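You operate a simulated robot arm through the tools that you are given. There is no shell and no other tool. Be economical: measure what you need, move in short steps, check, and stop when the job is done.

The job below is to be done with a simulated two-armed robot. You get a single attempt, and the scene is never put back.

## Task
Take the lid off the clear jar and lay it down on the short table top. Put the brown carton from the white table top on the yellow tile and the grey carton on the long brown table top. Take the white plug from the white table top and leave it in the tray there. Do these in any order. Set down upright: carton.

Only the result counts: the job must be done as asked and must still hold three seconds after the hand-in. Knocking over, shifting, dropping, spilling or breaking anything else fails it. Lids that push on must go on centred and level and be pressed home; caps that screw on are set level and turned clockwise until they are tight.

## Robot
Two 7-joint arms with two-finger parallel grippers on one trunk, on a base that drives. Base frame: it is fixed to the floor where the robot stands at the start and does not move with it; the origin is under the middle of the robot, x ahead of it, y to its left, z up. Units: mm, rad, N and s.
The left shoulder is at the start at [30, 119, 960], the right one opposite. With the tool pointing down near the work surface each hand reaches from about 260 to 680 mm from the robot's upright axis, wherever it stands, measured 20 degrees to its own side. Places, roughly: carton [-8250, 2250, 750]; long brown table top [-9400, -500, 700]; tray [-8500, 2250, 750]; white plug [-8500, 2000, 750]; yellow tile [-8250, 2250, 750]. Payload 3.43 kg a hand.
The tool frame of a hand sits at the grasp point between the pads (the TCP): z along the fingers, y along the line on which they close. The tips reach 30 mm beyond it. Largest opening 94 mm; finger width 28, thickness 10; the body of the gripper, 50 by 96 mm, starts 55 mm behind the TCP.
Orientation is that of the tool frame in the base frame, as a unit quaternion [x, y, z, w]. With the fingers straight down and closing along the base's y, the tool's x points along the base's -x, its y along +y and its z along -z.

## Interface
- The arms move only by the tool drive_tool. It takes "left_increments", "right_increments" or both (then of equal length, played together; a hand with none holds still); each is one flat list of numbers, 7 for each row, row after row: the opening, from 0 (shut) to 1 (fully open), then the shift along the tool's x, y, z in units of 150 mm (1.0 is 150 mm), then the turn, a rotation vector about the tool's x, y, z in units of 45 degrees (1.0 is 45 degrees). In form: [claw, dx, dy, dz, wx, wy, wz, claw, dx, dy, dz, wx, wy, wz, ...]. A call has 1 to 10 rows; each row is the pose to reach, as a shift and turn from the pose commanded when the call began, along the tool's axes at that moment. A call with a number of a shift or a turn outside -1 to 1 is refused whole. Each row takes 0.2 s and may step no farther than 50 mm and 0.15 rad from the row before; otherwise, or with a gripper value out of range, the whole call is refused. Where a pose cannot be reached the arm comes as near as it can. A force on the tool above 40 N (or 10 N above the force at the start of the call, whichever is more), or a blocked arm, ends the call early, and 0.2 s more pass. The fingers move at their own pace (about 72 mm/s each) and stop on an object; they squeeze with about 40 N. The grip force told is the motor's: it shows also when the fingers shut on nothing. Time passes only in rows, and 0.2 s behind the last, so rows that repeat a pose let the fingers close. The reply holds the time, the measured pose of the TCP, the force on the tool along the base axes, the opening and the grip force, in the units named above and with some noise, with the torque about the TCP (base axes, N m) and any sound that the robot's microphone picked up.
- Cameras (640 x 400 px; columns grow to the right, rows downward): "scene" is now at [41.2, -10.9, 1656.5]; the picture's right is [-0.11, -0.99, 0.00], its down [-0.78, 0.09, -0.62] and it looks along [0.61, -0.07, -0.79] (base axes); focal length 249 px, centre (320, 200). "left" rides on the left gripper at [76, -14, -102] in its tool frame; the picture's right is [0.18, 0.98, 0.00], its down [-0.75, 0.14, -0.64] and it looks along [-0.63, 0.12, 0.77] (tool axes); focal length 243 px, centre (320, 200). "right" rides on the right gripper at [76, 14, -102] in its tool frame; the picture's right is [-0.18, 0.98, 0.00], its down [-0.75, -0.14, -0.64] and it looks along [-0.63, -0.12, 0.77] (tool axes); focal length 243 px, centre (320, 200). There is no depth. A picture from a camera that has moved, and an enlarged one, comes with that camera's place and axes in the base frame and with its lens. The place of the scene camera against the robot may be out by one fixed shift of up to 12 mm in any direction.
- camera(camera): a new picture of that camera. It takes no simulated time.
- lift_body(by): slides the trunk up (or, below 0, down) by that many mm; the arms and the scene camera ride with it, the base frame stays. It gives what a move gives, with no picture.
- steer(legs): drives the robot by 1 to 6 legs, each [ahead, turn to the left] in mm and rad, along the robot's own axes; the way and the turn of a leg run together, so that a leg with both is an arc; at most 1500 mm and 3.142 rad a leg. The arms and the cameras ride along, it lands a little off, and it stops where it bumps. It gives what a move gives.
- pan_tilt(pan, tilt): turns the head with the scene camera to pan (to the left, within 2.496 rad either way) and tilt (down, from -0.506 to 1.204), counted from straight ahead of the robot. It gives what a move gives.
- inspect(camera, box): a new picture of the part [left, top, right, bottom] of that camera's present view, enlarged. It takes no simulated time.
- sign_off(): hands the job in; it is judged then, once.

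Work in short steps. Places have to be worked out from the pictures, the camera data and where the tool is seen: move nearer, look again, correct. Check each grasp and each placing, and mend what went wrong. You have 165 turns and 130 pictures in all, those below and enlarged ones among them. Open the grippers and draw the arms clear of the work before you hand the job in, unless the task says otherwise; then end with one line.

The tools are called after "Emit:" by a JSON object that holds its "op" and its "data". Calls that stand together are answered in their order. drive_tool: Moves the arms, as the interface text tells. Its arguments: {"type":"object","properties":{"left_increments":{"type":"array","items":{"type":"number"}},"right_increments":{"type":"array","items":{"type":"number"}}},"required":[]} The other tools are called the same way: lift_body (by) slides the trunk up or down; steer (legs) drives the base; pan_tilt (pan, tilt) turns the head that bears the scene camera; camera (camera) takes a picture; inspect (camera, box) takes an enlarged picture of a part of a camera's view; sign_off () hands the job in.

At the start:

```text
time: 0.0
left_position: [427.4, 28.7, 1084.4]
left_tool_rot: [-0.001, 1.0, -0.001, 0.0]
left_ft_force: [-0.6, 0.2, -0.1]
left_moment: [0.0, -0.02, 0.02]
left_gripper_width: 93.9
left_grasp_force: 0.1
right_position: [333.2, -269.8, 1008.1]
right_tool_rot: [0.0, 1.0, 0.0, 0.0]
right_ft_force: [0.0, -0.4, -0.3]
right_moment: [-0.02, 0.03, -0.02]
right_gripper_width: 94.0
right_grasp_force: 0.0
trunk travel left (down, up): [-225.0, 185.0]
robot x, y, heading: [2.4, 0.9, 0.002]
head pan, tilt: [-0.113, 0.908]
```

scene: 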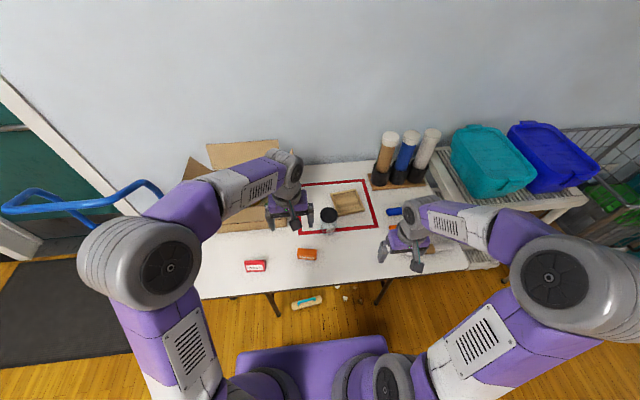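
right: 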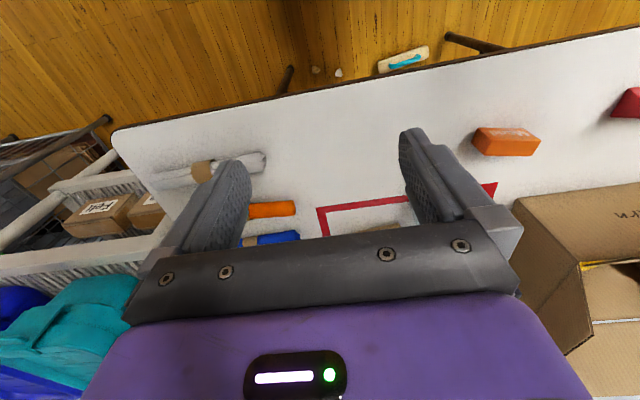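
left: 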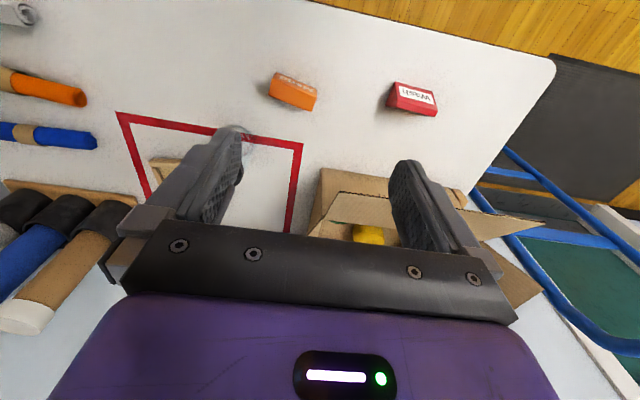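

The table ahead shows a jar with a black lid, but the listed places are far away behind me. I look round with the head first.

Emit:
{"op": "pan_tilt", "data": {"pan": 2.4, "tilt": 0.2}}

Emit:
{"op": "camera", "data": {"camera": "scene"}}

Emit:
{"op": "pan_tilt", "data": {"pan": -2.4, "tilt": 0.2}}

Emit:
{"op": "camera", "data": {"camera": "scene"}}

Emit:
{"op": "pan_tilt", "data": {"pan": -0.1, "tilt": 0.9}}

Emit:
{"op": "inspect", "data": {"camera": "scene", "box": [180, 120, 500, 320]}}

```text
time: 2.3
left_position: [428.3, 28.0, 1084.3]
left_tool_rot: [0.0, 1.0, 0.0, 0.0]
left_ft_force: [0.1, -1.1, -0.6]
left_moment: [0.02, 0.0, 0.06]
left_gripper_width: 94.1
left_grasp_force: 0.2
right_position: [333.8, -269.8, 1008.0]
right_tool_rot: [0.0, 1.0, 0.0, -0.001]
right_ft_force: [0.1, -0.1, 0.8]
right_moment: [-0.02, 0.0, 0.0]
right_gripper_width: 94.4
right_grasp_force: 0.0
trunk travel left (down, up): [-225.0, 185.0]
robot x, y, heading: [0.2, 0.2, 0.002]
head pan, tilt: [2.4, 0.201]
```

```text
126 pictures are left
camera scene: at [-102.1, 60.6, 1718.6], right [0.68, 0.74, 0.0], down [0.15, -0.13, -0.98], along [-0.72, 0.66, -0.2], focal length 249 px, centre (320, 200)
```

scene: 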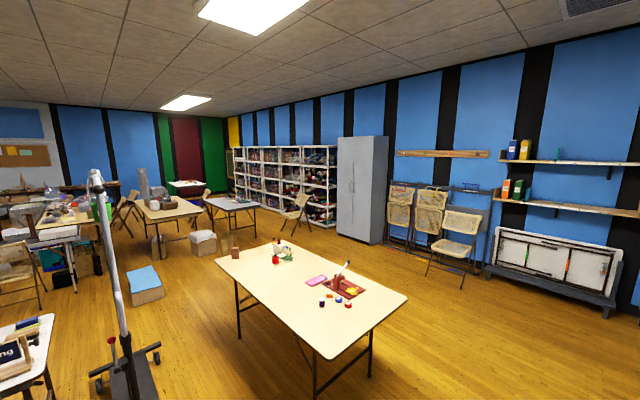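

```text
time: 6.1
left_position: [429.2, 28.5, 1083.7]
left_tool_rot: [0.0, 1.0, 0.0, 0.0]
left_ft_force: [0.0, 0.0, -0.3]
left_moment: [0.03, -0.04, 0.02]
left_gripper_width: 93.9
left_grasp_force: 0.1
right_position: [333.5, -270.9, 1009.7]
right_tool_rot: [-0.001, 1.0, 0.0, 0.0]
right_ft_force: [0.6, 0.3, 0.2]
right_moment: [0.03, -0.01, 0.01]
right_gripper_width: 93.9
right_grasp_force: 0.1
trunk travel left (down, up): [-225.0, 185.0]
robot x, y, heading: [3.3, 0.7, 0.002]
head pan, tilt: [-2.4, 0.201]
```

```text
125 pictures are left
camera scene: at [-102.1, -65.4, 1718.6], right [-0.68, 0.74, 0.0], down [0.15, 0.13, -0.98], along [-0.72, -0.66, -0.2], focal length 249 px, centre (320, 200)
```

scene: 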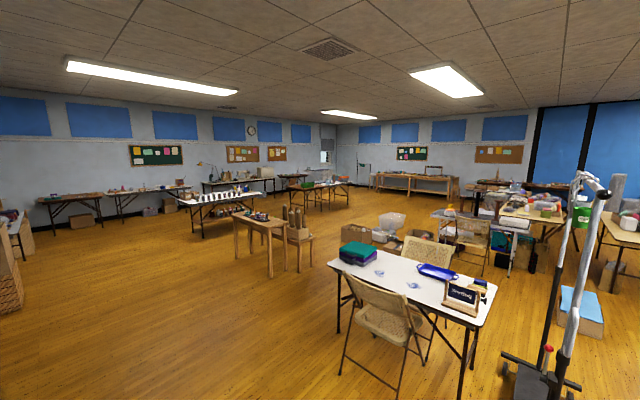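

```text
time: 8.2
left_position: [429.0, 27.9, 1084.8]
left_tool_rot: [0.0, 1.0, 0.0, 0.0]
left_ft_force: [-0.5, 0.5, 0.0]
left_moment: [-0.01, -0.03, -0.03]
left_gripper_width: 94.1
left_grasp_force: 0.0
right_position: [332.3, -271.4, 1007.6]
right_tool_rot: [0.0, 1.0, 0.0, 0.0]
right_ft_force: [-0.3, 0.0, 0.4]
right_moment: [0.01, 0.0, 0.0]
right_gripper_width: 93.9
right_grasp_force: 0.1
trunk travel left (down, up): [-225.0, 185.0]
robot x, y, heading: [-1.3, -1.3, -0.002]
head pan, tilt: [-0.099, 0.901]
```

```text
2.00 times, centred on (340, 220) of scene
camera zoom: at [41.7, -10.0, 1657.0], right [-0.1, -0.99, 0.0], down [-0.78, 0.08, -0.62], along [0.62, -0.06, -0.78], focal length 497 px, centre (280, 160)
```

zoom: 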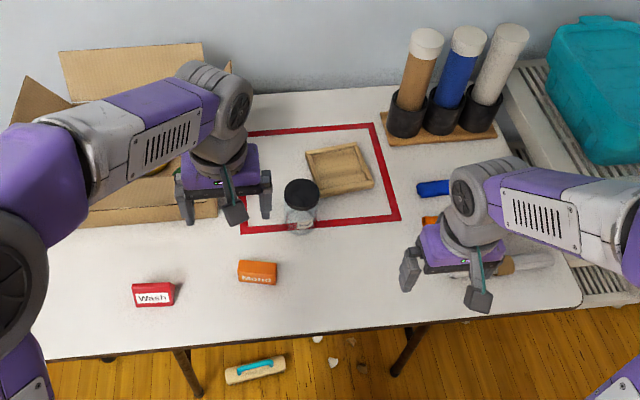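

The jar with the black lid stands near (600,-105) on this short white table. I shift the left hand a bit for a free view of it.

Emit:
{"op": "drive_tool", "data": {"left_increments": [1, -0.25, 0.2, 0, 0, 0, 0, 1, -0.5, 0.4, 0, 0, 0, 0]}}

Emit:
{"op": "camera", "data": {"camera": "left"}}

Emit:
{"op": "camera", "data": {"camera": "scene"}}

```text
time: 8.8
left_position: [505.3, 88.3, 1085.0]
left_tool_rot: [0.0, 1.0, 0.0, 0.0]
left_ft_force: [-0.2, 0.0, -0.3]
left_moment: [0.01, 0.02, -0.01]
left_gripper_width: 94.4
left_grasp_force: 0.0
right_position: [333.9, -270.8, 1007.5]
right_tool_rot: [0.0, 1.0, 0.0, 0.0]
right_ft_force: [0.0, 0.1, -0.9]
right_moment: [0.01, 0.01, 0.01]
right_gripper_width: 93.9
right_grasp_force: 0.0
trunk travel left (down, up): [-225.0, 185.0]
robot x, y, heading: [-0.4, 1.5, -0.001]
head pan, tilt: [-0.099, 0.901]
```

```text
123 pictures are left
camera left: at [428.3, 73.7, 1188.0], right [-0.18, 0.98, 0.0], down [0.75, 0.14, 0.64], along [0.63, 0.12, -0.77], focal length 243 px, centre (320, 200)
```

left: 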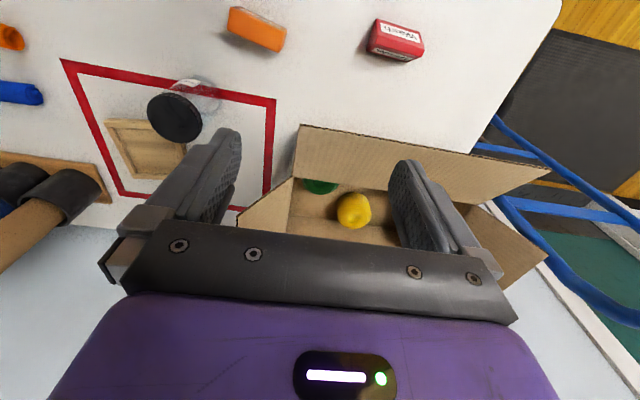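

```text
122 pictures are left
camera scene: at [42.6, -9.6, 1657.0], right [-0.1, -1.0, 0.0], down [-0.78, 0.08, -0.62], along [0.62, -0.06, -0.78], focal length 249 px, centre (320, 200)
```

scene: 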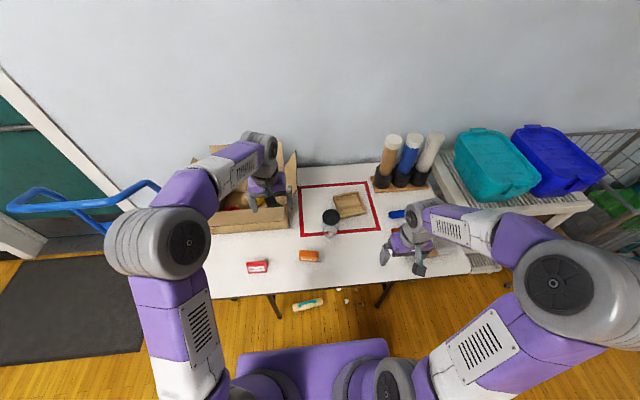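

Both rays cross at about (599,-107,840) for the lid top. I look closer at the jar.

Emit:
{"op": "inspect", "data": {"camera": "left", "box": [100, 50, 260, 150]}}

Emit:
{"op": "inspect", "data": {"camera": "scene", "box": [290, 180, 386, 240]}}

```text
4.00 times, centred on (180, 100) of left
camera zoom: at [428.3, 73.7, 1188.0], right [-0.18, 0.98, 0.0], down [0.75, 0.14, 0.64], along [0.63, 0.12, -0.77], focal length 970 px, centre (880, 600)
```

zoom: 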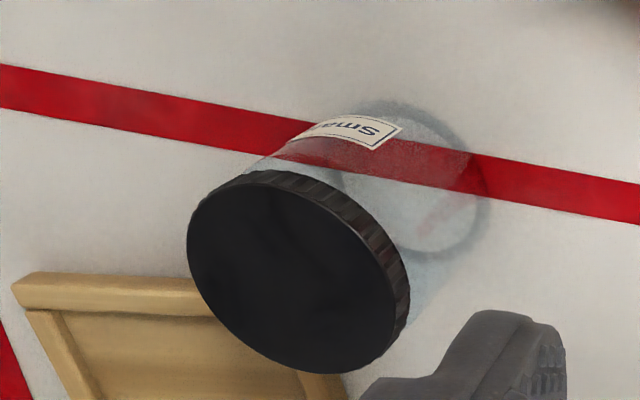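

```text
6.67 times, centred on (338, 210) of scene
camera zoom: at [42.6, -9.6, 1657.0], right [-0.1, -1.0, 0.0], down [-0.78, 0.08, -0.62], along [0.62, -0.06, -0.78], focal length 1657 px, centre (200, 133)
```

zoom: 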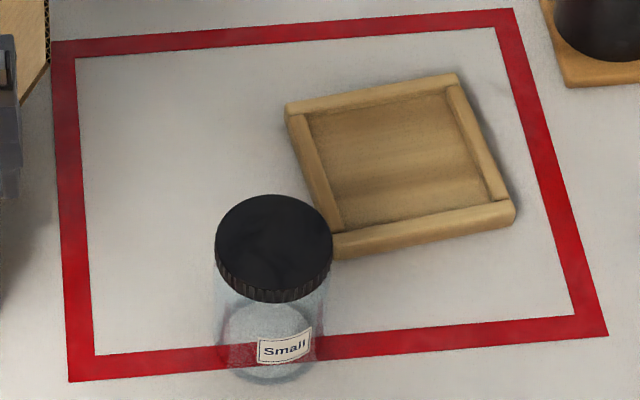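

The lid is ribbed, a screw lid of about 70 mm. Plan: the right hand holds the jar low from the front (camera side up), the left turns the lid from above. First I drive a little nearer, then start rolling the right hand.

Emit:
{"op": "steer", "data": {"legs": [[60, 0]]}}

Emit:
{"op": "drive_tool", "data": {"right_increments": [1, -0.15, 0, 0, -0.118, 0, 0.118, 1, -0.3, 0, 0, -0.236, 0, 0.236, 1, -0.45, 0, 0, -0.354, 0, 0.354, 1, -0.6, 0, 0, -0.472, 0, 0.472, 1, -0.7, 0, 0, -0.59, 0, 0.59, 1, -0.7, 0, 0, -0.707, 0, 0.707]}}

```text
time: 9.8
left_position: [565.1, 88.9, 1085.1]
left_tool_rot: [0.0, 1.0, 0.0, -0.001]
left_ft_force: [-0.2, -0.2, -1.2]
left_moment: [-0.02, 0.05, 0.03]
left_gripper_width: 94.0
left_grasp_force: 0.0
right_position: [395.0, -271.6, 1007.5]
right_tool_rot: [0.0, 1.0, -0.001, -0.001]
right_ft_force: [0.1, -0.1, -0.2]
right_moment: [-0.03, 0.01, -0.02]
right_gripper_width: 93.8
right_grasp_force: 0.0
trunk travel left (down, up): [-225.0, 185.0]
robot x, y, heading: [62.9, -3.2, -0.003]
head pan, tilt: [-0.099, 0.901]
```

```text
time: 11.2
left_position: [562.5, 86.9, 1085.2]
left_tool_rot: [0.0, 1.0, 0.001, 0.0]
left_ft_force: [0.5, -0.1, -0.2]
left_moment: [-0.03, -0.03, 0.01]
left_gripper_width: 94.1
left_grasp_force: 0.1
right_position: [498.9, -269.7, 1006.7]
right_tool_rot: [0.271, 0.924, 0.272, 0.0]
right_ft_force: [-0.2, -0.4, 0.6]
right_moment: [0.0, 0.0, 0.0]
right_gripper_width: 94.0
right_grasp_force: 0.1
trunk travel left (down, up): [-225.0, 185.0]
robot x, y, heading: [60.0, -0.2, -0.001]
head pan, tilt: [-0.099, 0.901]
```

That roll works; I go on with it.

Emit:
{"op": "drive_tool", "data": {"right_increments": [1, 0, 0, 0, -0.118, 0, 0.118, 1, 0, 0, 0, -0.236, 0, 0.236, 1, 0, 0, 0, -0.354, 0, 0.354, 1, 0, 0, 0, -0.472, 0, 0.472, 1, 0, 0, 0, -0.59, 0, 0.59, 1, 0, 0, 0, -0.707, 0, 0.707]}}

Emit:
{"op": "drive_tool", "data": {"right_increments": [1, 0, 0, 0, -0.118, 0, 0.118, 1, 0, 0, 0, -0.236, 0, 0.236, 1, 0, 0, 0, -0.354, 0, 0.354, 1, 0, 0, 0, -0.472, 0, 0.472, 1, 0, 0, 0, -0.59, 0, 0.59, 1, 0, 0, 0, -0.707, 0, 0.707]}}

```text
time: 12.6
left_position: [564.1, 87.2, 1084.4]
left_tool_rot: [0.0, 1.0, 0.0, -0.001]
left_ft_force: [-0.3, -0.9, 0.2]
left_moment: [0.01, 0.0, -0.02]
left_gripper_width: 93.8
left_grasp_force: 0.2
right_position: [498.5, -270.4, 1006.7]
right_tool_rot: [0.5, 0.707, 0.501, 0.0]
right_ft_force: [0.8, 0.1, 0.1]
right_moment: [0.01, 0.02, 0.0]
right_gripper_width: 94.0
right_grasp_force: 0.1
trunk travel left (down, up): [-225.0, 185.0]
robot x, y, heading: [59.6, 0.3, -0.001]
head pan, tilt: [-0.099, 0.901]
```

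```text
time: 14.0
left_position: [563.6, 86.3, 1084.5]
left_tool_rot: [0.0, 1.0, 0.0, 0.0]
left_ft_force: [0.3, -0.1, 0.2]
left_moment: [-0.03, -0.02, -0.01]
left_gripper_width: 94.0
left_grasp_force: 0.2
right_position: [498.1, -270.7, 1007.1]
right_tool_rot: [0.653, 0.382, 0.654, 0.0]
right_ft_force: [-0.9, 0.0, 0.4]
right_moment: [0.03, 0.0, 0.01]
right_gripper_width: 93.9
right_grasp_force: 0.1
trunk travel left (down, up): [-225.0, 185.0]
robot x, y, heading: [58.0, 0.2, -0.0]
head pan, tilt: [-0.099, 0.901]
```

The right hand now points forward-left, camera up. I finish the orientation (level closing, 12° down, heading +25°) and move to the standoff above, then look.

Emit:
{"op": "drive_tool", "data": {"right_increments": [1, 0, 0, 0, -0.023, -0.027, 0.174, 1, 0, 0, 0, -0.046, -0.055, 0.348, 1, 0, 0, 0, -0.07, -0.082, 0.521, 1, 0, 0, 0, -0.093, -0.109, 0.695]}}

Emit:
{"op": "camera", "data": {"camera": "right"}}

```text
time: 15.0
left_position: [562.6, 87.0, 1084.9]
left_tool_rot: [0.001, 1.0, 0.0, 0.0]
left_ft_force: [-0.8, 0.2, 0.3]
left_moment: [0.06, 0.0, 0.01]
left_gripper_width: 94.1
left_grasp_force: 0.1
right_position: [497.5, -269.5, 1007.6]
right_tool_rot: [0.76, 0.168, 0.613, -0.137]
right_ft_force: [-0.2, 0.1, 0.3]
right_moment: [0.0, 0.01, -0.01]
right_gripper_width: 93.9
right_grasp_force: 0.1
trunk travel left (down, up): [-225.0, 185.0]
robot x, y, heading: [58.8, 1.5, 0.001]
head pan, tilt: [-0.099, 0.901]
```

```text
119 pictures are left
camera right: at [427.3, -320.8, 1103.0], right [0.38, -0.91, -0.18], down [-0.77, -0.2, -0.6], along [0.51, 0.37, -0.78], focal length 243 px, centre (320, 200)
```

right: 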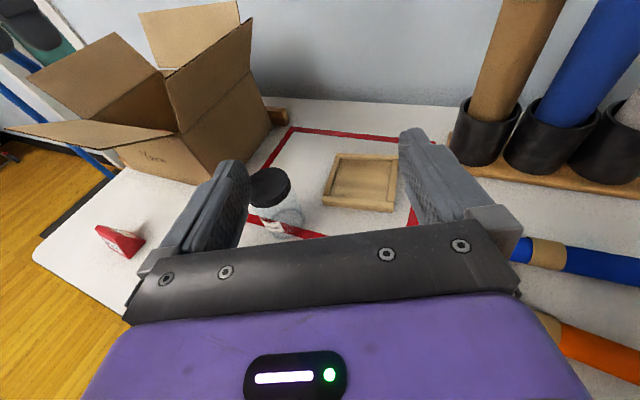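

Camera-up pose works. I move the right hand to the standoff in front of the jar at z≈850.

Emit:
{"op": "drive_tool", "data": {"right_increments": [1, -0.2, -0.139, 0.08, 0, 0, 0, 1, -0.4, -0.278, 0.16, 0, 0, 0, 1, -0.6, -0.417, 0.24, 0, 0, 0, 1, -0.8, -0.556, 0.32, 0, 0, 0, 1, -0.984, -0.695, 0.402, 0, 0, 0]}}

Emit:
{"op": "camera", "data": {"camera": "right"}}

Emit:
{"op": "camera", "data": {"camera": "scene"}}

```text
time: 16.2
left_position: [563.2, 87.9, 1084.6]
left_tool_rot: [0.0, 1.0, 0.0, 0.0]
left_ft_force: [0.3, 0.2, -0.6]
left_moment: [0.01, 0.0, 0.02]
left_gripper_width: 94.0
left_grasp_force: 0.1
right_position: [482.0, -164.6, 853.1]
right_tool_rot: [0.758, 0.169, 0.615, -0.136]
right_ft_force: [-0.1, -0.6, 0.5]
right_moment: [-0.03, 0.02, 0.03]
right_gripper_width: 94.1
right_grasp_force: 0.0
trunk travel left (down, up): [-225.0, 185.0]
robot x, y, heading: [60.2, -1.8, 0.004]
head pan, tilt: [-0.099, 0.901]
```

```text
118 pictures are left
camera right: at [410.8, -214.1, 948.0], right [0.38, -0.91, -0.18], down [-0.77, -0.21, -0.6], along [0.51, 0.37, -0.78], focal length 243 px, centre (320, 200)
```

right: 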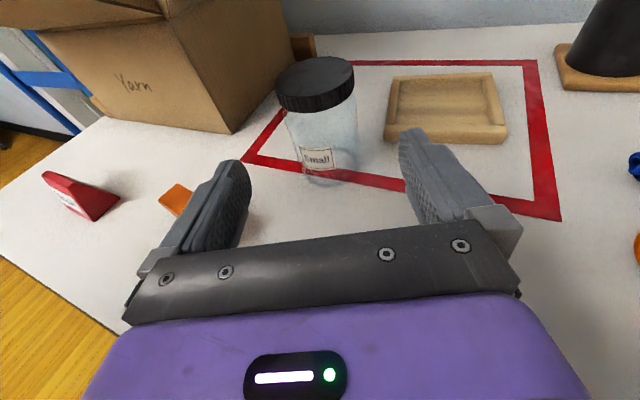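

```text
117 pictures are left
camera scene: at [101.6, -9.7, 1657.0], right [-0.1, -1.0, 0.0], down [-0.78, 0.08, -0.62], along [0.62, -0.06, -0.78], focal length 249 px, centre (320, 200)
```

scene: 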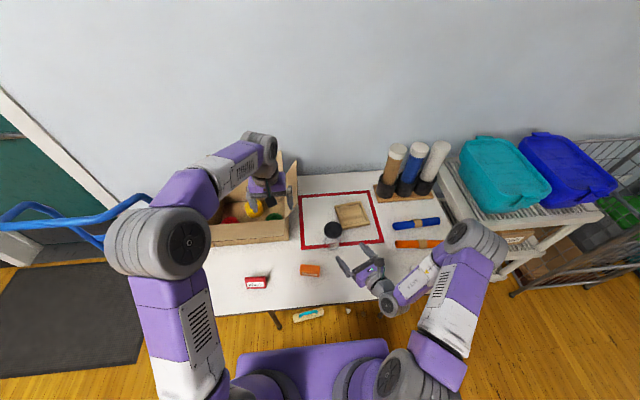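

Triangulating: table z≈730, jar axis ≈(601,-108), lid top ≈845. I lower the right hand to z≈763.

Emit:
{"op": "drive_tool", "data": {"right_increments": [1, -0.2, 0, 0.042, 0, 0, 0, 1, -0.4, 0, 0.085, 0, 0, 0, 1, -0.5, 0, 0.106, 0, 0, 0, 1, -0.587, 0, 0.125, 0, 0, 0]}}

Emit:
{"op": "camera", "data": {"camera": "right"}}

```text
time: 17.1
left_position: [561.8, 85.9, 1084.8]
left_tool_rot: [0.001, 1.0, 0.001, 0.0]
left_ft_force: [0.6, 0.3, 0.1]
left_moment: [0.01, 0.0, 0.02]
left_gripper_width: 93.9
left_grasp_force: 0.1
right_position: [479.9, -164.0, 774.2]
right_tool_rot: [0.755, 0.167, 0.619, -0.137]
right_ft_force: [-8.5, -2.8, 13.9]
right_moment: [-0.69, 0.99, -0.26]
right_gripper_width: 94.0
right_grasp_force: 0.1
trunk travel left (down, up): [-225.0, 185.0]
robot x, y, heading: [63.4, -1.0, 0.001]
head pan, tilt: [-0.099, 0.901]
stopped in row 4 (right hand): the force on the tool passed its limit at 53 N (the readings are from after the stop); the commanded pose is now the measured one
```

```text
116 pictures are left
camera right: at [408.6, -214.8, 867.8], right [0.38, -0.91, -0.18], down [-0.76, -0.2, -0.61], along [0.52, 0.37, -0.77], focal length 243 px, centre (320, 200)
```

right: 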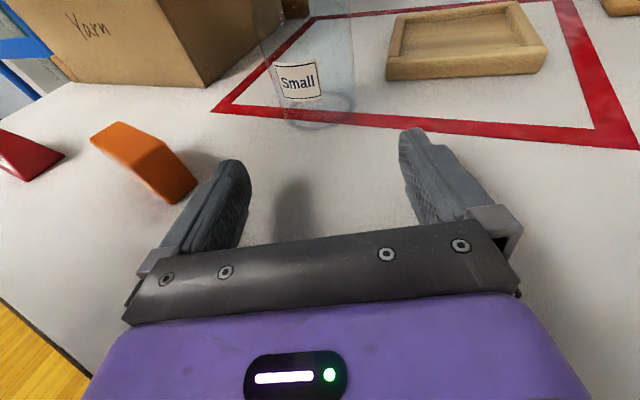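

Something touched at TCP z 774. I look at the hand from the scene camera to see what.

Emit:
{"op": "inspect", "data": {"camera": "scene", "box": [290, 200, 450, 300]}}

```text
4.00 times, centred on (370, 250) of scene
camera zoom: at [100.0, -10.0, 1657.2], right [-0.1, -0.99, 0.0], down [-0.78, 0.08, -0.62], along [0.62, -0.06, -0.78], focal length 994 px, centre (120, 0)
```

zoom: 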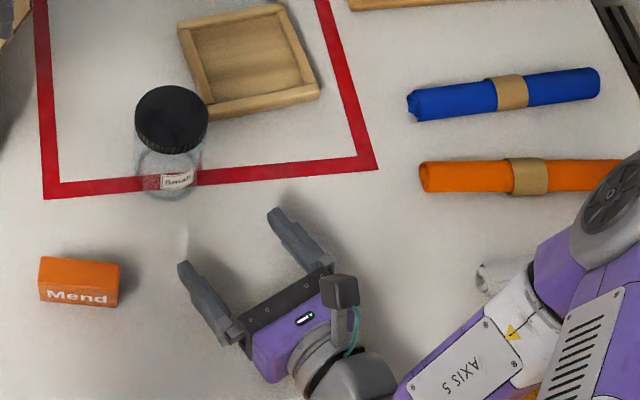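

The wrist knuckle (or forearm) is the low point. I raise by 20 mm and tilt the hand 10° more downward for clearance.

Emit:
{"op": "drive_tool", "data": {"right_increments": [1, 0.13, 0, -0.028, 0, 0, 0, 1, 0.13, 0, -0.028, 0, -0.11, 0, 1, 0.13, 0, -0.028, 0, -0.222, 0]}}

Emit:
{"op": "inspect", "data": {"camera": "scene", "box": [290, 200, 450, 300]}}

```text
time: 17.9
left_position: [562.0, 88.8, 1085.0]
left_tool_rot: [0.0, 1.0, 0.0, 0.0]
left_ft_force: [0.3, 0.0, -0.5]
left_moment: [-0.01, 0.07, 0.0]
left_gripper_width: 93.9
left_grasp_force: 0.0
right_position: [482.1, -164.6, 793.5]
right_tool_rot: [0.807, 0.179, 0.549, -0.122]
right_ft_force: [0.5, -0.3, -0.3]
right_moment: [0.0, 0.01, 0.0]
right_gripper_width: 94.1
right_grasp_force: 0.0
trunk travel left (down, up): [-225.0, 185.0]
robot x, y, heading: [61.1, 1.9, -0.001]
head pan, tilt: [-0.099, 0.901]
```

```text
4.00 times, centred on (370, 250) of scene
camera zoom: at [101.0, -9.6, 1657.0], right [-0.1, -0.99, 0.0], down [-0.78, 0.08, -0.62], along [0.62, -0.06, -0.78], focal length 994 px, centre (120, 0)
```

zoom: 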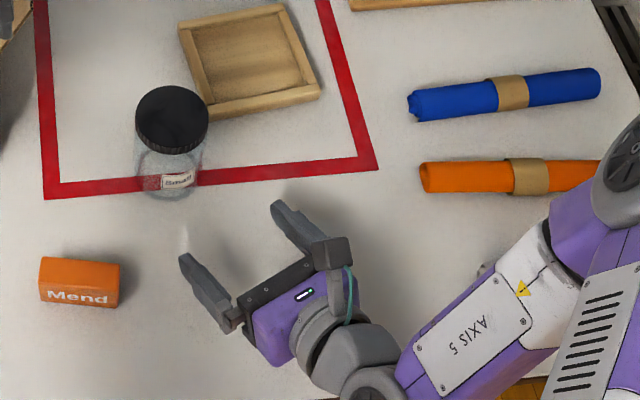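

Clear now. I advance most of the way and check alignment.

Emit:
{"op": "drive_tool", "data": {"right_increments": [1, 0.061, 0, 0.186, 0, 0, 0, 1, 0.12, 0, 0.37, 0, 0, 0, 1, 0.15, 0, 0.46, 0, 0, 0]}}

Emit:
{"op": "camera", "data": {"camera": "right"}}

Emit:
{"op": "inspect", "data": {"camera": "scene", "box": [290, 200, 450, 300]}}

```text
time: 18.7
left_position: [563.7, 87.1, 1083.8]
left_tool_rot: [0.001, 1.0, 0.0, 0.0]
left_ft_force: [0.4, 0.5, 0.7]
left_moment: [0.01, 0.02, 0.01]
left_gripper_width: 93.9
left_grasp_force: 0.0
right_position: [548.3, -134.0, 790.5]
right_tool_rot: [0.807, 0.178, 0.55, -0.121]
right_ft_force: [0.4, 0.5, -0.6]
right_moment: [0.01, 0.02, -0.01]
right_gripper_width: 94.1
right_grasp_force: 0.0
trunk travel left (down, up): [-225.0, 185.0]
robot x, y, heading: [58.4, -0.5, -0.004]
head pan, tilt: [-0.099, 0.901]
```

```text
113 pictures are left
camera right: at [492.2, -176.3, 897.1], right [0.36, -0.92, -0.17], down [-0.85, -0.24, -0.47], along [0.39, 0.31, -0.87], focal length 243 px, centre (320, 200)
```

right: 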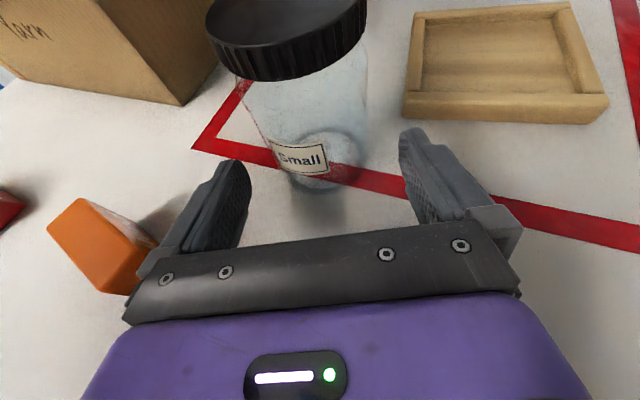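

```text
4.00 times, centred on (370, 250) of scene
camera zoom: at [101.3, -9.7, 1657.0], right [-0.1, -0.99, 0.0], down [-0.78, 0.08, -0.62], along [0.62, -0.06, -0.78], focal length 994 px, centre (120, 0)
```

zoom: 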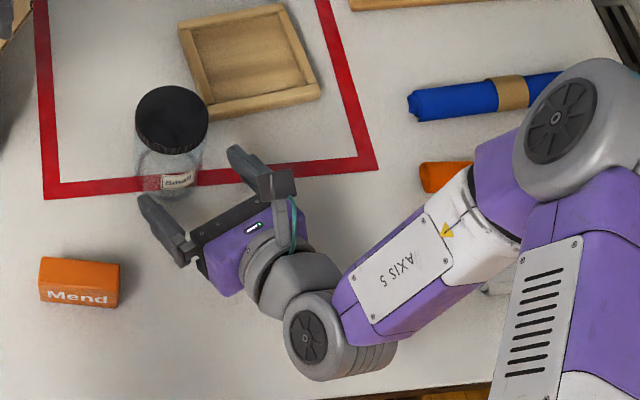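

Aligned. I advance the last ~43 mm and close gently on the jar.

Emit:
{"op": "drive_tool", "data": {"right_increments": [1, 0.047, 0, 0.14, 0, 0, 0, 1, 0.094, 0, 0.285, 0, 0, 0, 0, 0.094, 0, 0.285, 0, 0, 0, 0, 0.094, 0, 0.285, 0, 0, 0, 0, 0.094, 0, 0.285, 0, 0, 0]}}

Emit:
{"op": "camera", "data": {"camera": "right"}}

Emit:
{"op": "inspect", "data": {"camera": "scene", "box": [290, 200, 450, 300]}}

```text
time: 19.9
left_position: [564.0, 87.4, 1085.1]
left_tool_rot: [0.0, 1.0, -0.001, -0.001]
left_ft_force: [-0.5, 0.1, -0.2]
left_moment: [-0.04, 0.01, -0.01]
left_gripper_width: 94.0
left_grasp_force: 0.0
right_position: [587.5, -114.1, 785.9]
right_tool_rot: [0.806, 0.18, 0.55, -0.123]
right_ft_force: [0.4, 0.1, 0.3]
right_moment: [0.02, -0.03, -0.02]
right_gripper_width: 70.0
right_grasp_force: 40.0
trunk travel left (down, up): [-225.0, 185.0]
robot x, y, heading: [60.4, 1.9, -0.001]
head pan, tilt: [-0.099, 0.901]
```

```text
111 pictures are left
camera right: at [532.1, -157.1, 893.9], right [0.36, -0.92, -0.17], down [-0.85, -0.24, -0.47], along [0.39, 0.31, -0.87], focal length 243 px, centre (320, 200)
```

right: 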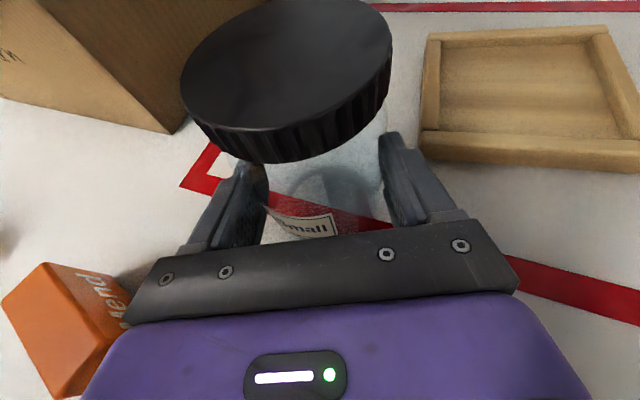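

```text
4.00 times, centred on (370, 250) of scene
camera zoom: at [101.1, -9.9, 1657.0], right [-0.1, -0.99, 0.0], down [-0.78, 0.08, -0.62], along [0.62, -0.06, -0.78], focal length 994 px, centre (120, 0)
```

zoom: 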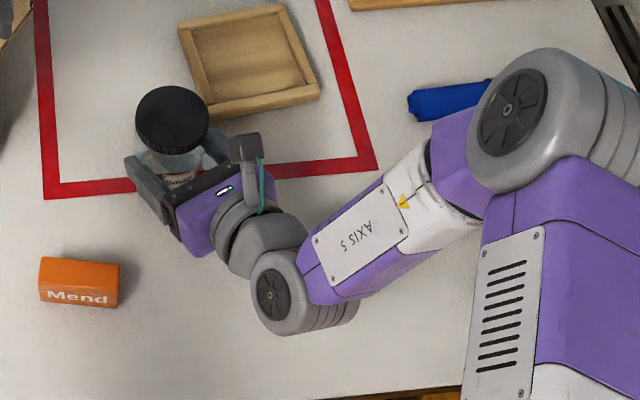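

Jar held at 70 mm width, still standing. Now I bring the left hand over the lid while pre-turning it clockwise 45°.

Emit:
{"op": "drive_tool", "data": {"left_increments": [1, -0.04, -0.15, 0.06, 0, 0, 0.17, 1, -0.08, -0.3, 0.13, 0, 0, 0.34, 1, -0.12, -0.45, 0.2, 0, 0, 0.51, 1, -0.16, -0.6, 0.27, 0, 0, 0.68, 1, -0.2, -0.75, 0.34, 0, 0, 0.85, 1, -0.24, -0.9, 0.4, 0, 0, 1.0], "right_increments": [0, 0, 0, 0, 0, 0, 0, 0, 0, 0, 0, 0, 0, 0, 0, 0, 0, 0, 0, 0, 0, 0, 0, 0, 0, 0, 0, 0, 0, 0, 0, 0, 0, 0, 0, 0, 0, 0, 0, 0, 0, 0]}}

```text
time: 21.3
left_position: [598.3, -49.0, 1026.7]
left_tool_rot: [0.384, 0.923, 0.0, 0.0]
left_ft_force: [0.2, -0.1, 0.2]
left_moment: [0.0, 0.0, 0.0]
left_gripper_width: 93.8
left_grasp_force: 0.0
right_position: [588.9, -113.8, 786.1]
right_tool_rot: [0.806, 0.179, 0.551, -0.123]
right_ft_force: [-0.6, -0.4, 0.9]
right_moment: [0.04, -0.01, 0.0]
right_gripper_width: 70.2
right_grasp_force: 40.4
trunk travel left (down, up): [-225.0, 185.0]
robot x, y, heading: [59.7, 2.3, -0.001]
head pan, tilt: [-0.099, 0.901]
```

Now over the lid axis and down to z≈930, then look.

Emit:
{"op": "drive_tool", "data": {"left_increments": [1, -0.1, -0.09, 0.2, 0, 0, 0, 1, -0.2, -0.18, 0.42, 0, 0, 0, 1, -0.287, -0.269, 0.647, 0, 0, 0]}}

Emit:
{"op": "camera", "data": {"camera": "left"}}

Emit:
{"op": "camera", "data": {"camera": "right"}}

```text
time: 22.1
left_position: [601.8, -106.0, 927.8]
left_tool_rot: [0.382, 0.924, 0.0, 0.0]
left_ft_force: [-0.2, -0.3, 0.6]
left_moment: [0.03, 0.02, -0.02]
left_gripper_width: 94.0
left_grasp_force: 0.0
right_position: [588.0, -113.6, 785.8]
right_tool_rot: [0.807, 0.18, 0.55, -0.123]
right_ft_force: [1.2, -0.2, 0.5]
right_moment: [0.02, -0.01, -0.03]
right_gripper_width: 70.1
right_grasp_force: 40.5
trunk travel left (down, up): [-225.0, 185.0]
robot x, y, heading: [55.6, -1.6, 0.002]
head pan, tilt: [-0.099, 0.901]
```

```text
109 pictures are left
camera left: at [537.8, -63.0, 1031.2], right [0.57, 0.82, 0.0], down [0.63, -0.43, 0.64], along [0.53, -0.36, -0.77], focal length 243 px, centre (320, 200)
```

left: 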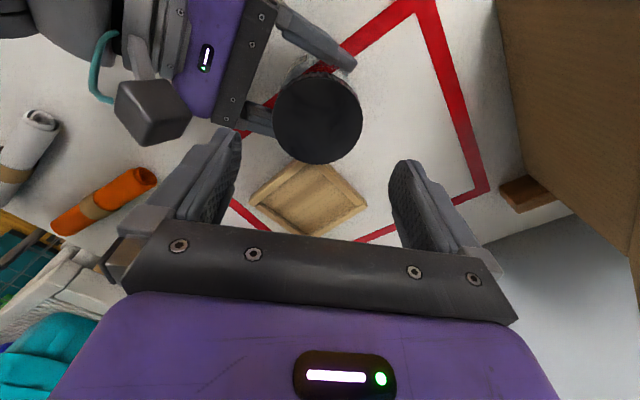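

```text
108 pictures are left
camera right: at [532.2, -157.4, 893.9], right [0.35, -0.92, -0.17], down [-0.85, -0.24, -0.47], along [0.39, 0.31, -0.87], focal length 243 px, centre (320, 200)
```

right: 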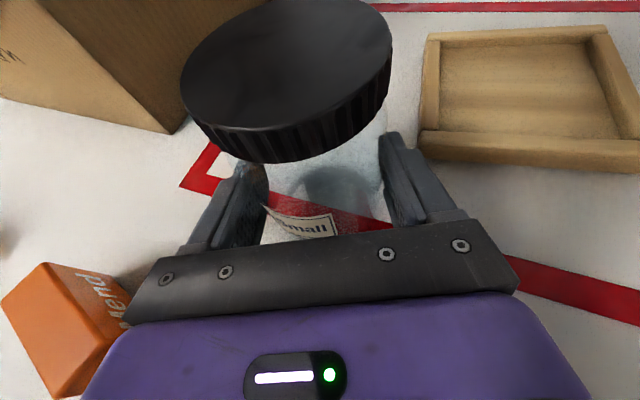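

Lid centre seen at ≈(598,-106), dia ≈70. I descend to TCP z≈857 and close.

Emit:
{"op": "drive_tool", "data": {"left_increments": [1, 0.015, -0.015, 0.2, 0, 0, 0, 1, 0.015, -0.015, 0.35, 0, 0, 0, 1, 0.015, -0.015, 0.42, 0, 0, 0, 1, 0.015, -0.015, 0.472, 0, 0, 0]}}

Emit:
{"op": "camera", "data": {"camera": "right"}}

```text
time: 23.1
left_position: [598.4, -106.4, 860.7]
left_tool_rot: [0.383, 0.924, -0.001, 0.002]
left_ft_force: [-6.8, 4.4, 23.5]
left_moment: [-0.63, 1.41, -0.44]
left_gripper_width: 93.8
left_grasp_force: 0.0
right_position: [587.6, -113.4, 786.0]
right_tool_rot: [0.807, 0.179, 0.549, -0.122]
right_ft_force: [8.1, -0.9, -9.6]
right_moment: [1.22, -0.91, 0.4]
right_gripper_width: 70.0
right_grasp_force: 39.8
trunk travel left (down, up): [-225.0, 185.0]
robot x, y, heading: [56.9, -2.3, -0.003]
head pan, tilt: [-0.099, 0.901]
```

```text
107 pictures are left
camera right: at [531.8, -157.5, 893.9], right [0.35, -0.92, -0.17], down [-0.85, -0.24, -0.47], along [0.39, 0.31, -0.87], focal length 243 px, centre (320, 200)
```

right: 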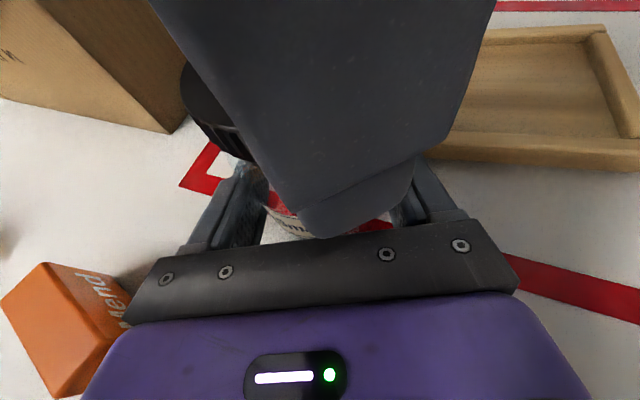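

The back-right finger rests on the right gripper's body. I rise, turn 25° counter-clockwise so the fingers clear it, and go down again.

Emit:
{"op": "drive_tool", "data": {"left_increments": [1, 0, 0, -0.1, 0, 0, 0, 1, 0, 0, -0.1, 0, 0, -0.18, 1, 0, 0, -0.1, 0, 0, -0.36, 1, 0, 0, -0.1, 0, 0, -0.56, 1, 0, 0, -0.05, 0, 0, -0.56, 1, 0, 0, 0, 0, 0, -0.56]}}

Emit:
{"op": "camera", "data": {"camera": "right"}}

```text
refused: row 4 steps farther than a row can; nothing moved
```

```text
106 pictures are left
camera right: at [531.8, -157.5, 893.9], right [0.35, -0.92, -0.17], down [-0.85, -0.24, -0.47], along [0.39, 0.31, -0.87], focal length 243 px, centre (320, 200)
```

right: 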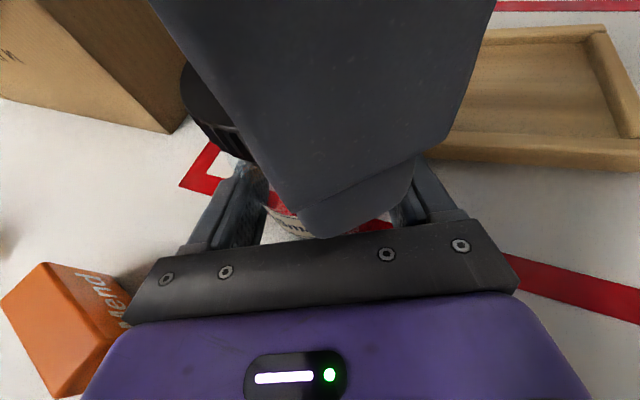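

Step was slightly too large; same move with smaller turns.

Emit:
{"op": "drive_tool", "data": {"left_increments": [1, 0, 0, -0.1, 0, 0, 0, 1, 0, 0, -0.1, 0, 0, -0.15, 1, 0, 0, -0.1, 0, 0, -0.3, 1, 0, 0, -0.1, 0, 0, -0.45, 1, 0, 0, -0.1, 0, 0, -0.56, 1, 0, 0, -0.05, 0, 0, -0.56, 1, 0, 0, 0, 0, 0, -0.56]}}

Emit:
{"op": "camera", "data": {"camera": "right"}}

```text
time: 24.7
left_position: [597.0, -106.1, 856.7]
left_tool_rot: [0.173, 0.985, 0.0, 0.0]
left_ft_force: [0.4, 0.0, 0.0]
left_moment: [0.02, -0.01, 0.07]
left_gripper_width: 93.9
left_grasp_force: 0.1
right_position: [587.4, -113.8, 786.0]
right_tool_rot: [0.806, 0.179, 0.55, -0.121]
right_ft_force: [-0.2, 0.4, -0.1]
right_moment: [0.04, -0.01, 0.04]
right_gripper_width: 70.4
right_grasp_force: 39.7
trunk travel left (down, up): [-225.0, 185.0]
robot x, y, heading: [59.1, 0.9, -0.002]
head pan, tilt: [-0.099, 0.901]
```

```text
105 pictures are left
camera right: at [532.1, -157.2, 893.9], right [0.35, -0.92, -0.17], down [-0.85, -0.24, -0.47], along [0.39, 0.31, -0.87], focal length 243 px, centre (320, 200)
```

right: 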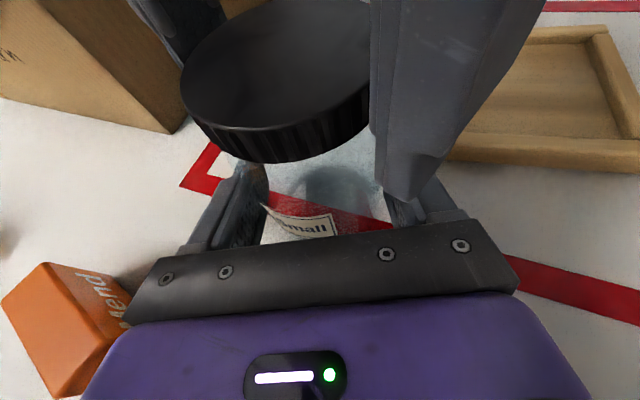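

No contact now and the fingers straddle the lid. I close the left and turn 45° counter-clockwise.

Emit:
{"op": "drive_tool", "data": {"left_increments": [0, 0, 0, 0, 0, 0, 0, 0, 0, 0, 0, 0, 0, 0, 0, 0, 0, 0, 0, 0, 0, 0, 0, 0, 0, 0, 0, -0.15, 0, 0, 0, 0, 0, 0, -0.3, 0, 0, 0, 0, 0, 0, -0.45, 0, 0, 0, 0, 0, 0, -0.6]}}

```text
time: 26.3
left_position: [596.6, -106.7, 856.7]
left_tool_rot: [-0.063, 0.998, -0.001, -0.001]
left_ft_force: [-0.8, -5.3, -0.5]
left_moment: [-0.11, 0.04, -0.05]
left_gripper_width: 68.5
left_grasp_force: 39.6
right_position: [587.4, -113.7, 784.9]
right_tool_rot: [0.806, 0.18, 0.55, -0.123]
right_ft_force: [1.0, 6.4, -0.2]
right_moment: [-0.28, 0.09, 0.09]
right_gripper_width: 70.2
right_grasp_force: 39.6
trunk travel left (down, up): [-225.0, 185.0]
robot x, y, heading: [56.2, -1.6, -0.006]
head pan, tilt: [-0.099, 0.901]
```

It turns with little torque. I continue 45° more and check.

Emit:
{"op": "drive_tool", "data": {"left_increments": [0, 0, 0, 0, 0, 0, -0.17, 0, 0, 0, 0, 0, 0, -0.34, 0, 0, 0, 0, 0, 0, -0.51, 0, 0, 0, 0, 0, 0, -0.68, 0, 0, 0, 0, 0, 0, -0.85, 0, 0, 0, 0, 0, 0, -1.0]}}

Emit:
{"op": "camera", "data": {"camera": "right"}}

```text
time: 27.7
left_position: [599.0, -107.4, 857.6]
left_tool_rot: [-0.441, 0.898, -0.002, -0.001]
left_ft_force: [-2.0, -15.6, 0.8]
left_moment: [-0.41, 0.12, -0.07]
left_gripper_width: 68.3
left_grasp_force: 40.2
right_position: [586.9, -113.5, 785.4]
right_tool_rot: [0.807, 0.18, 0.55, -0.123]
right_ft_force: [1.7, 15.3, 0.2]
right_moment: [-0.64, 0.02, 0.16]
right_gripper_width: 69.8
right_grasp_force: 40.4
trunk travel left (down, up): [-225.0, 185.0]
robot x, y, heading: [57.1, 2.8, -0.001]
head pan, tilt: [-0.099, 0.901]
```

```text
104 pictures are left
camera right: at [531.9, -156.3, 893.9], right [0.36, -0.92, -0.17], down [-0.85, -0.24, -0.47], along [0.39, 0.31, -0.87], focal length 243 px, centre (320, 200)
```

right: 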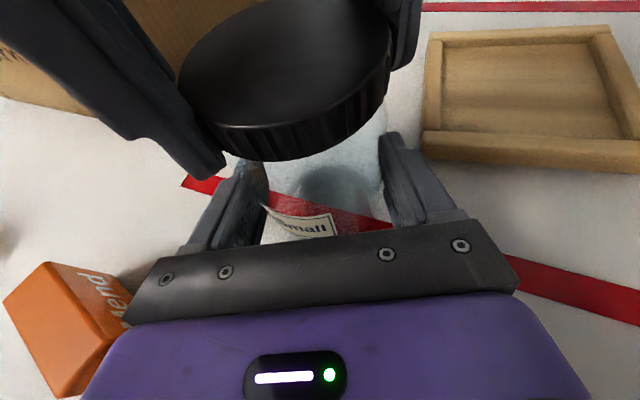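

Turned about 72°. I test by lifting a few mm gently.

Emit:
{"op": "drive_tool", "data": {"left_increments": [0, 0, 0, -0.01, 0, 0, 0, 0, 0, 0, -0.02, 0, 0, 0, 0, 0, 0, -0.03, 0, 0, 0]}}

Emit:
{"op": "camera", "data": {"camera": "right"}}

```text
time: 28.5
left_position: [598.5, -106.7, 860.4]
left_tool_rot: [-0.44, 0.898, -0.002, 0.0]
left_ft_force: [10.7, -16.5, -17.8]
left_moment: [-0.95, -0.57, -0.08]
left_gripper_width: 68.3
left_grasp_force: 40.3
right_position: [588.8, -111.8, 787.9]
right_tool_rot: [0.804, 0.18, 0.553, -0.124]
right_ft_force: [-10.2, 17.8, 18.0]
right_moment: [-0.26, -0.43, 0.31]
right_gripper_width: 69.9
right_grasp_force: 40.0
trunk travel left (down, up): [-225.0, 185.0]
robot x, y, heading: [57.3, 2.9, -0.006]
head pan, tilt: [-0.099, 0.901]
```

```text
103 pictures are left
camera right: at [532.0, -155.4, 895.4], right [0.36, -0.92, -0.17], down [-0.85, -0.24, -0.47], along [0.39, 0.32, -0.86], focal length 243 px, centre (320, 200)
```

right: 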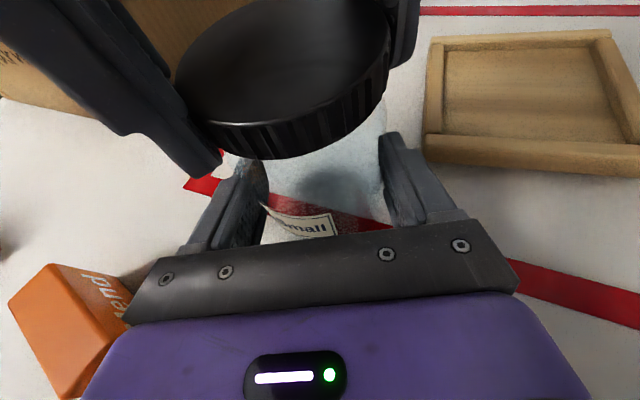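

The jar rose with the lid, so it is a true screw thread. I lower again, release, and turn back for a new bite.

Emit:
{"op": "drive_tool", "data": {"left_increments": [0, 0, 0, 0, 0, 0, 0, 1, 0, 0, 0, 0, 0, 0, 1, 0, 0, 0, 0, 0, 0, 1, 0, 0, 0.02, 0, 0, 0.18, 1, 0, 0, 0.03, 0, 0, 0.36, 1, 0, 0, 0.03, 0, 0, 0.54, 1, 0, 0, 0.03, 0, 0, 0.72, 1, 0, 0, 0.03, 0, 0, 0.88]}}

Emit:
{"op": "camera", "data": {"camera": "right"}}

```text
time: 30.3
left_position: [596.7, -106.7, 857.5]
left_tool_rot: [-0.108, 0.994, 0.0, 0.0]
left_ft_force: [-1.6, -0.4, -0.2]
left_moment: [-0.01, 0.0, -0.01]
left_gripper_width: 94.2
left_grasp_force: 0.1
right_position: [588.1, -113.4, 786.0]
right_tool_rot: [0.806, 0.179, 0.55, -0.122]
right_ft_force: [-0.2, -0.7, 2.8]
right_moment: [0.05, 0.03, 0.01]
right_gripper_width: 70.1
right_grasp_force: 39.8
trunk travel left (down, up): [-225.0, 185.0]
robot x, y, heading: [57.8, -2.0, 0.001]
head pan, tilt: [-0.099, 0.901]
```

```text
102 pictures are left
camera right: at [531.8, -157.1, 893.7], right [0.36, -0.92, -0.17], down [-0.85, -0.24, -0.47], along [0.39, 0.31, -0.87], focal length 243 px, centre (320, 200)
```

right: 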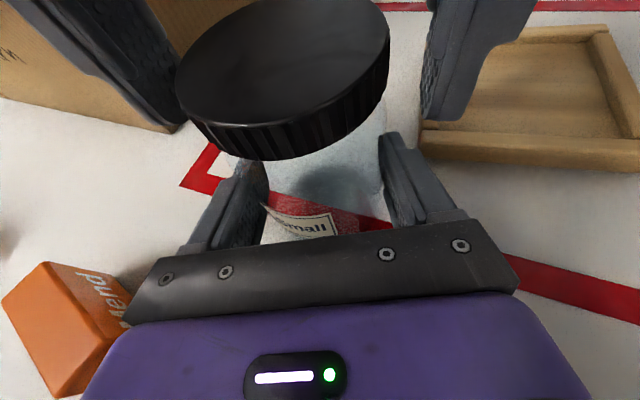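

Lid slightly higher already. Turn back further, close.

Emit:
{"op": "drive_tool", "data": {"left_increments": [1, 0, 0, 0, 0, 0, 0.18, 1, 0, 0, 0, 0, 0, 0.36, 1, 0, 0, 0, 0, 0, 0.54, 1, 0.01, 0, 0, 0, 0, 0.72, 0, 0.01, 0, 0, 0, 0, 0.72, 0, 0.01, 0, 0, 0, 0, 0.72, 0, 0.01, 0, 0, 0, 0, 0.72]}}

Emit:
{"op": "drive_tool", "data": {"left_increments": [0, 0, 0, 0, 0, 0, -0.18, 0, 0, 0, -0.002, 0, 0, -0.36, 0, 0, 0, -0.003, 0, 0, -0.54, 0, 0, 0, -0.004, 0, 0, -0.72, 0, 0, 0, -0.005, 0, 0, -0.88, 0, 0, 0, -0.006, 0, 0, -1.0]}}

Emit:
{"op": "drive_tool", "data": {"left_increments": [0, 0, 0, 0, 0, 0, -0.18, 0, 0, 0, -0.002, 0, 0, -0.36, 0, 0, 0, -0.003, 0, 0, -0.54, 0, 0, 0, -0.004, 0, 0, -0.72, 0, 0, 0, -0.005, 0, 0, -0.88, 0, 0, 0, -0.006, 0, 0, -1.0]}}

```text
time: 31.9
left_position: [598.2, -105.9, 857.4]
left_tool_rot: [0.172, 0.985, 0.001, 0.0]
left_ft_force: [4.4, 4.1, -0.5]
left_moment: [0.07, -0.05, 0.0]
left_gripper_width: 68.1
left_grasp_force: 39.8
right_position: [587.6, -114.5, 785.2]
right_tool_rot: [0.807, 0.178, 0.551, -0.121]
right_ft_force: [-4.6, -3.5, 1.6]
right_moment: [0.29, -0.2, -0.03]
right_gripper_width: 69.9
right_grasp_force: 40.0
trunk travel left (down, up): [-225.0, 185.0]
robot x, y, heading: [57.6, -3.2, 0.003]
head pan, tilt: [-0.099, 0.901]
```

```text
time: 33.3
left_position: [596.3, -107.2, 858.6]
left_tool_rot: [-0.219, 0.976, -0.001, 0.001]
left_ft_force: [5.8, -1.3, -1.3]
left_moment: [-0.24, -0.07, -0.03]
left_gripper_width: 68.0
left_grasp_force: 40.2
right_position: [586.6, -115.2, 786.5]
right_tool_rot: [0.806, 0.179, 0.55, -0.123]
right_ft_force: [-6.9, 1.5, -0.7]
right_moment: [0.05, -0.36, 0.08]
right_gripper_width: 70.2
right_grasp_force: 40.2
trunk travel left (down, up): [-225.0, 185.0]
robot x, y, heading: [58.1, -1.8, 0.002]
head pan, tilt: [-0.099, 0.901]
```

```text
time: 34.7
left_position: [596.4, -107.0, 859.1]
left_tool_rot: [-0.575, 0.818, -0.002, 0.0]
left_ft_force: [17.9, -12.3, -5.6]
left_moment: [-0.53, -0.43, -0.12]
left_gripper_width: 68.1
left_grasp_force: 39.6
right_position: [587.5, -112.6, 785.1]
right_tool_rot: [0.807, 0.18, 0.55, -0.122]
right_ft_force: [-17.5, 11.7, 4.8]
right_moment: [-0.35, -0.94, 0.29]
right_gripper_width: 70.0
right_grasp_force: 40.2
trunk travel left (down, up): [-225.0, 185.0]
robot x, y, heading: [56.0, 0.3, 0.004]
head pan, tilt: [-0.099, 0.901]
```

About 160° turned so far. I test a small lift again.

Emit:
{"op": "drive_tool", "data": {"left_increments": [0, 0, 0, -0.01, 0, 0, 0, 0, 0, 0, -0.02, 0, 0, 0, 0, 0, 0, -0.03, 0, 0, 0]}}

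Emit:
{"op": "camera", "data": {"camera": "right"}}

```text
time: 35.5
left_position: [597.1, -107.1, 862.2]
left_tool_rot: [-0.575, 0.818, -0.001, 0.002]
left_ft_force: [20.1, -11.1, -19.8]
left_moment: [-0.9, -0.65, -0.11]
left_gripper_width: 68.0
left_grasp_force: 39.8
right_position: [588.8, -112.7, 786.6]
right_tool_rot: [0.805, 0.181, 0.552, -0.123]
right_ft_force: [-20.0, 12.3, 18.9]
right_moment: [0.1, -0.98, 0.3]
right_gripper_width: 70.2
right_grasp_force: 39.8
trunk travel left (down, up): [-225.0, 185.0]
robot x, y, heading: [58.5, 1.6, 0.007]
head pan, tilt: [-0.099, 0.901]
```

```text
101 pictures are left
camera right: at [532.0, -156.3, 895.1], right [0.36, -0.92, -0.17], down [-0.85, -0.24, -0.47], along [0.39, 0.31, -0.86], focal length 243 px, centre (320, 200)
```

right: 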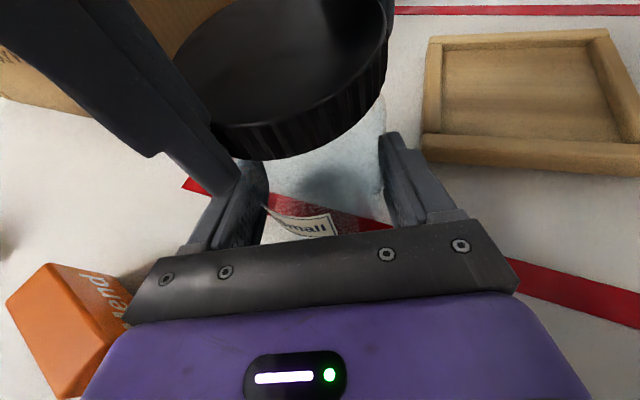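

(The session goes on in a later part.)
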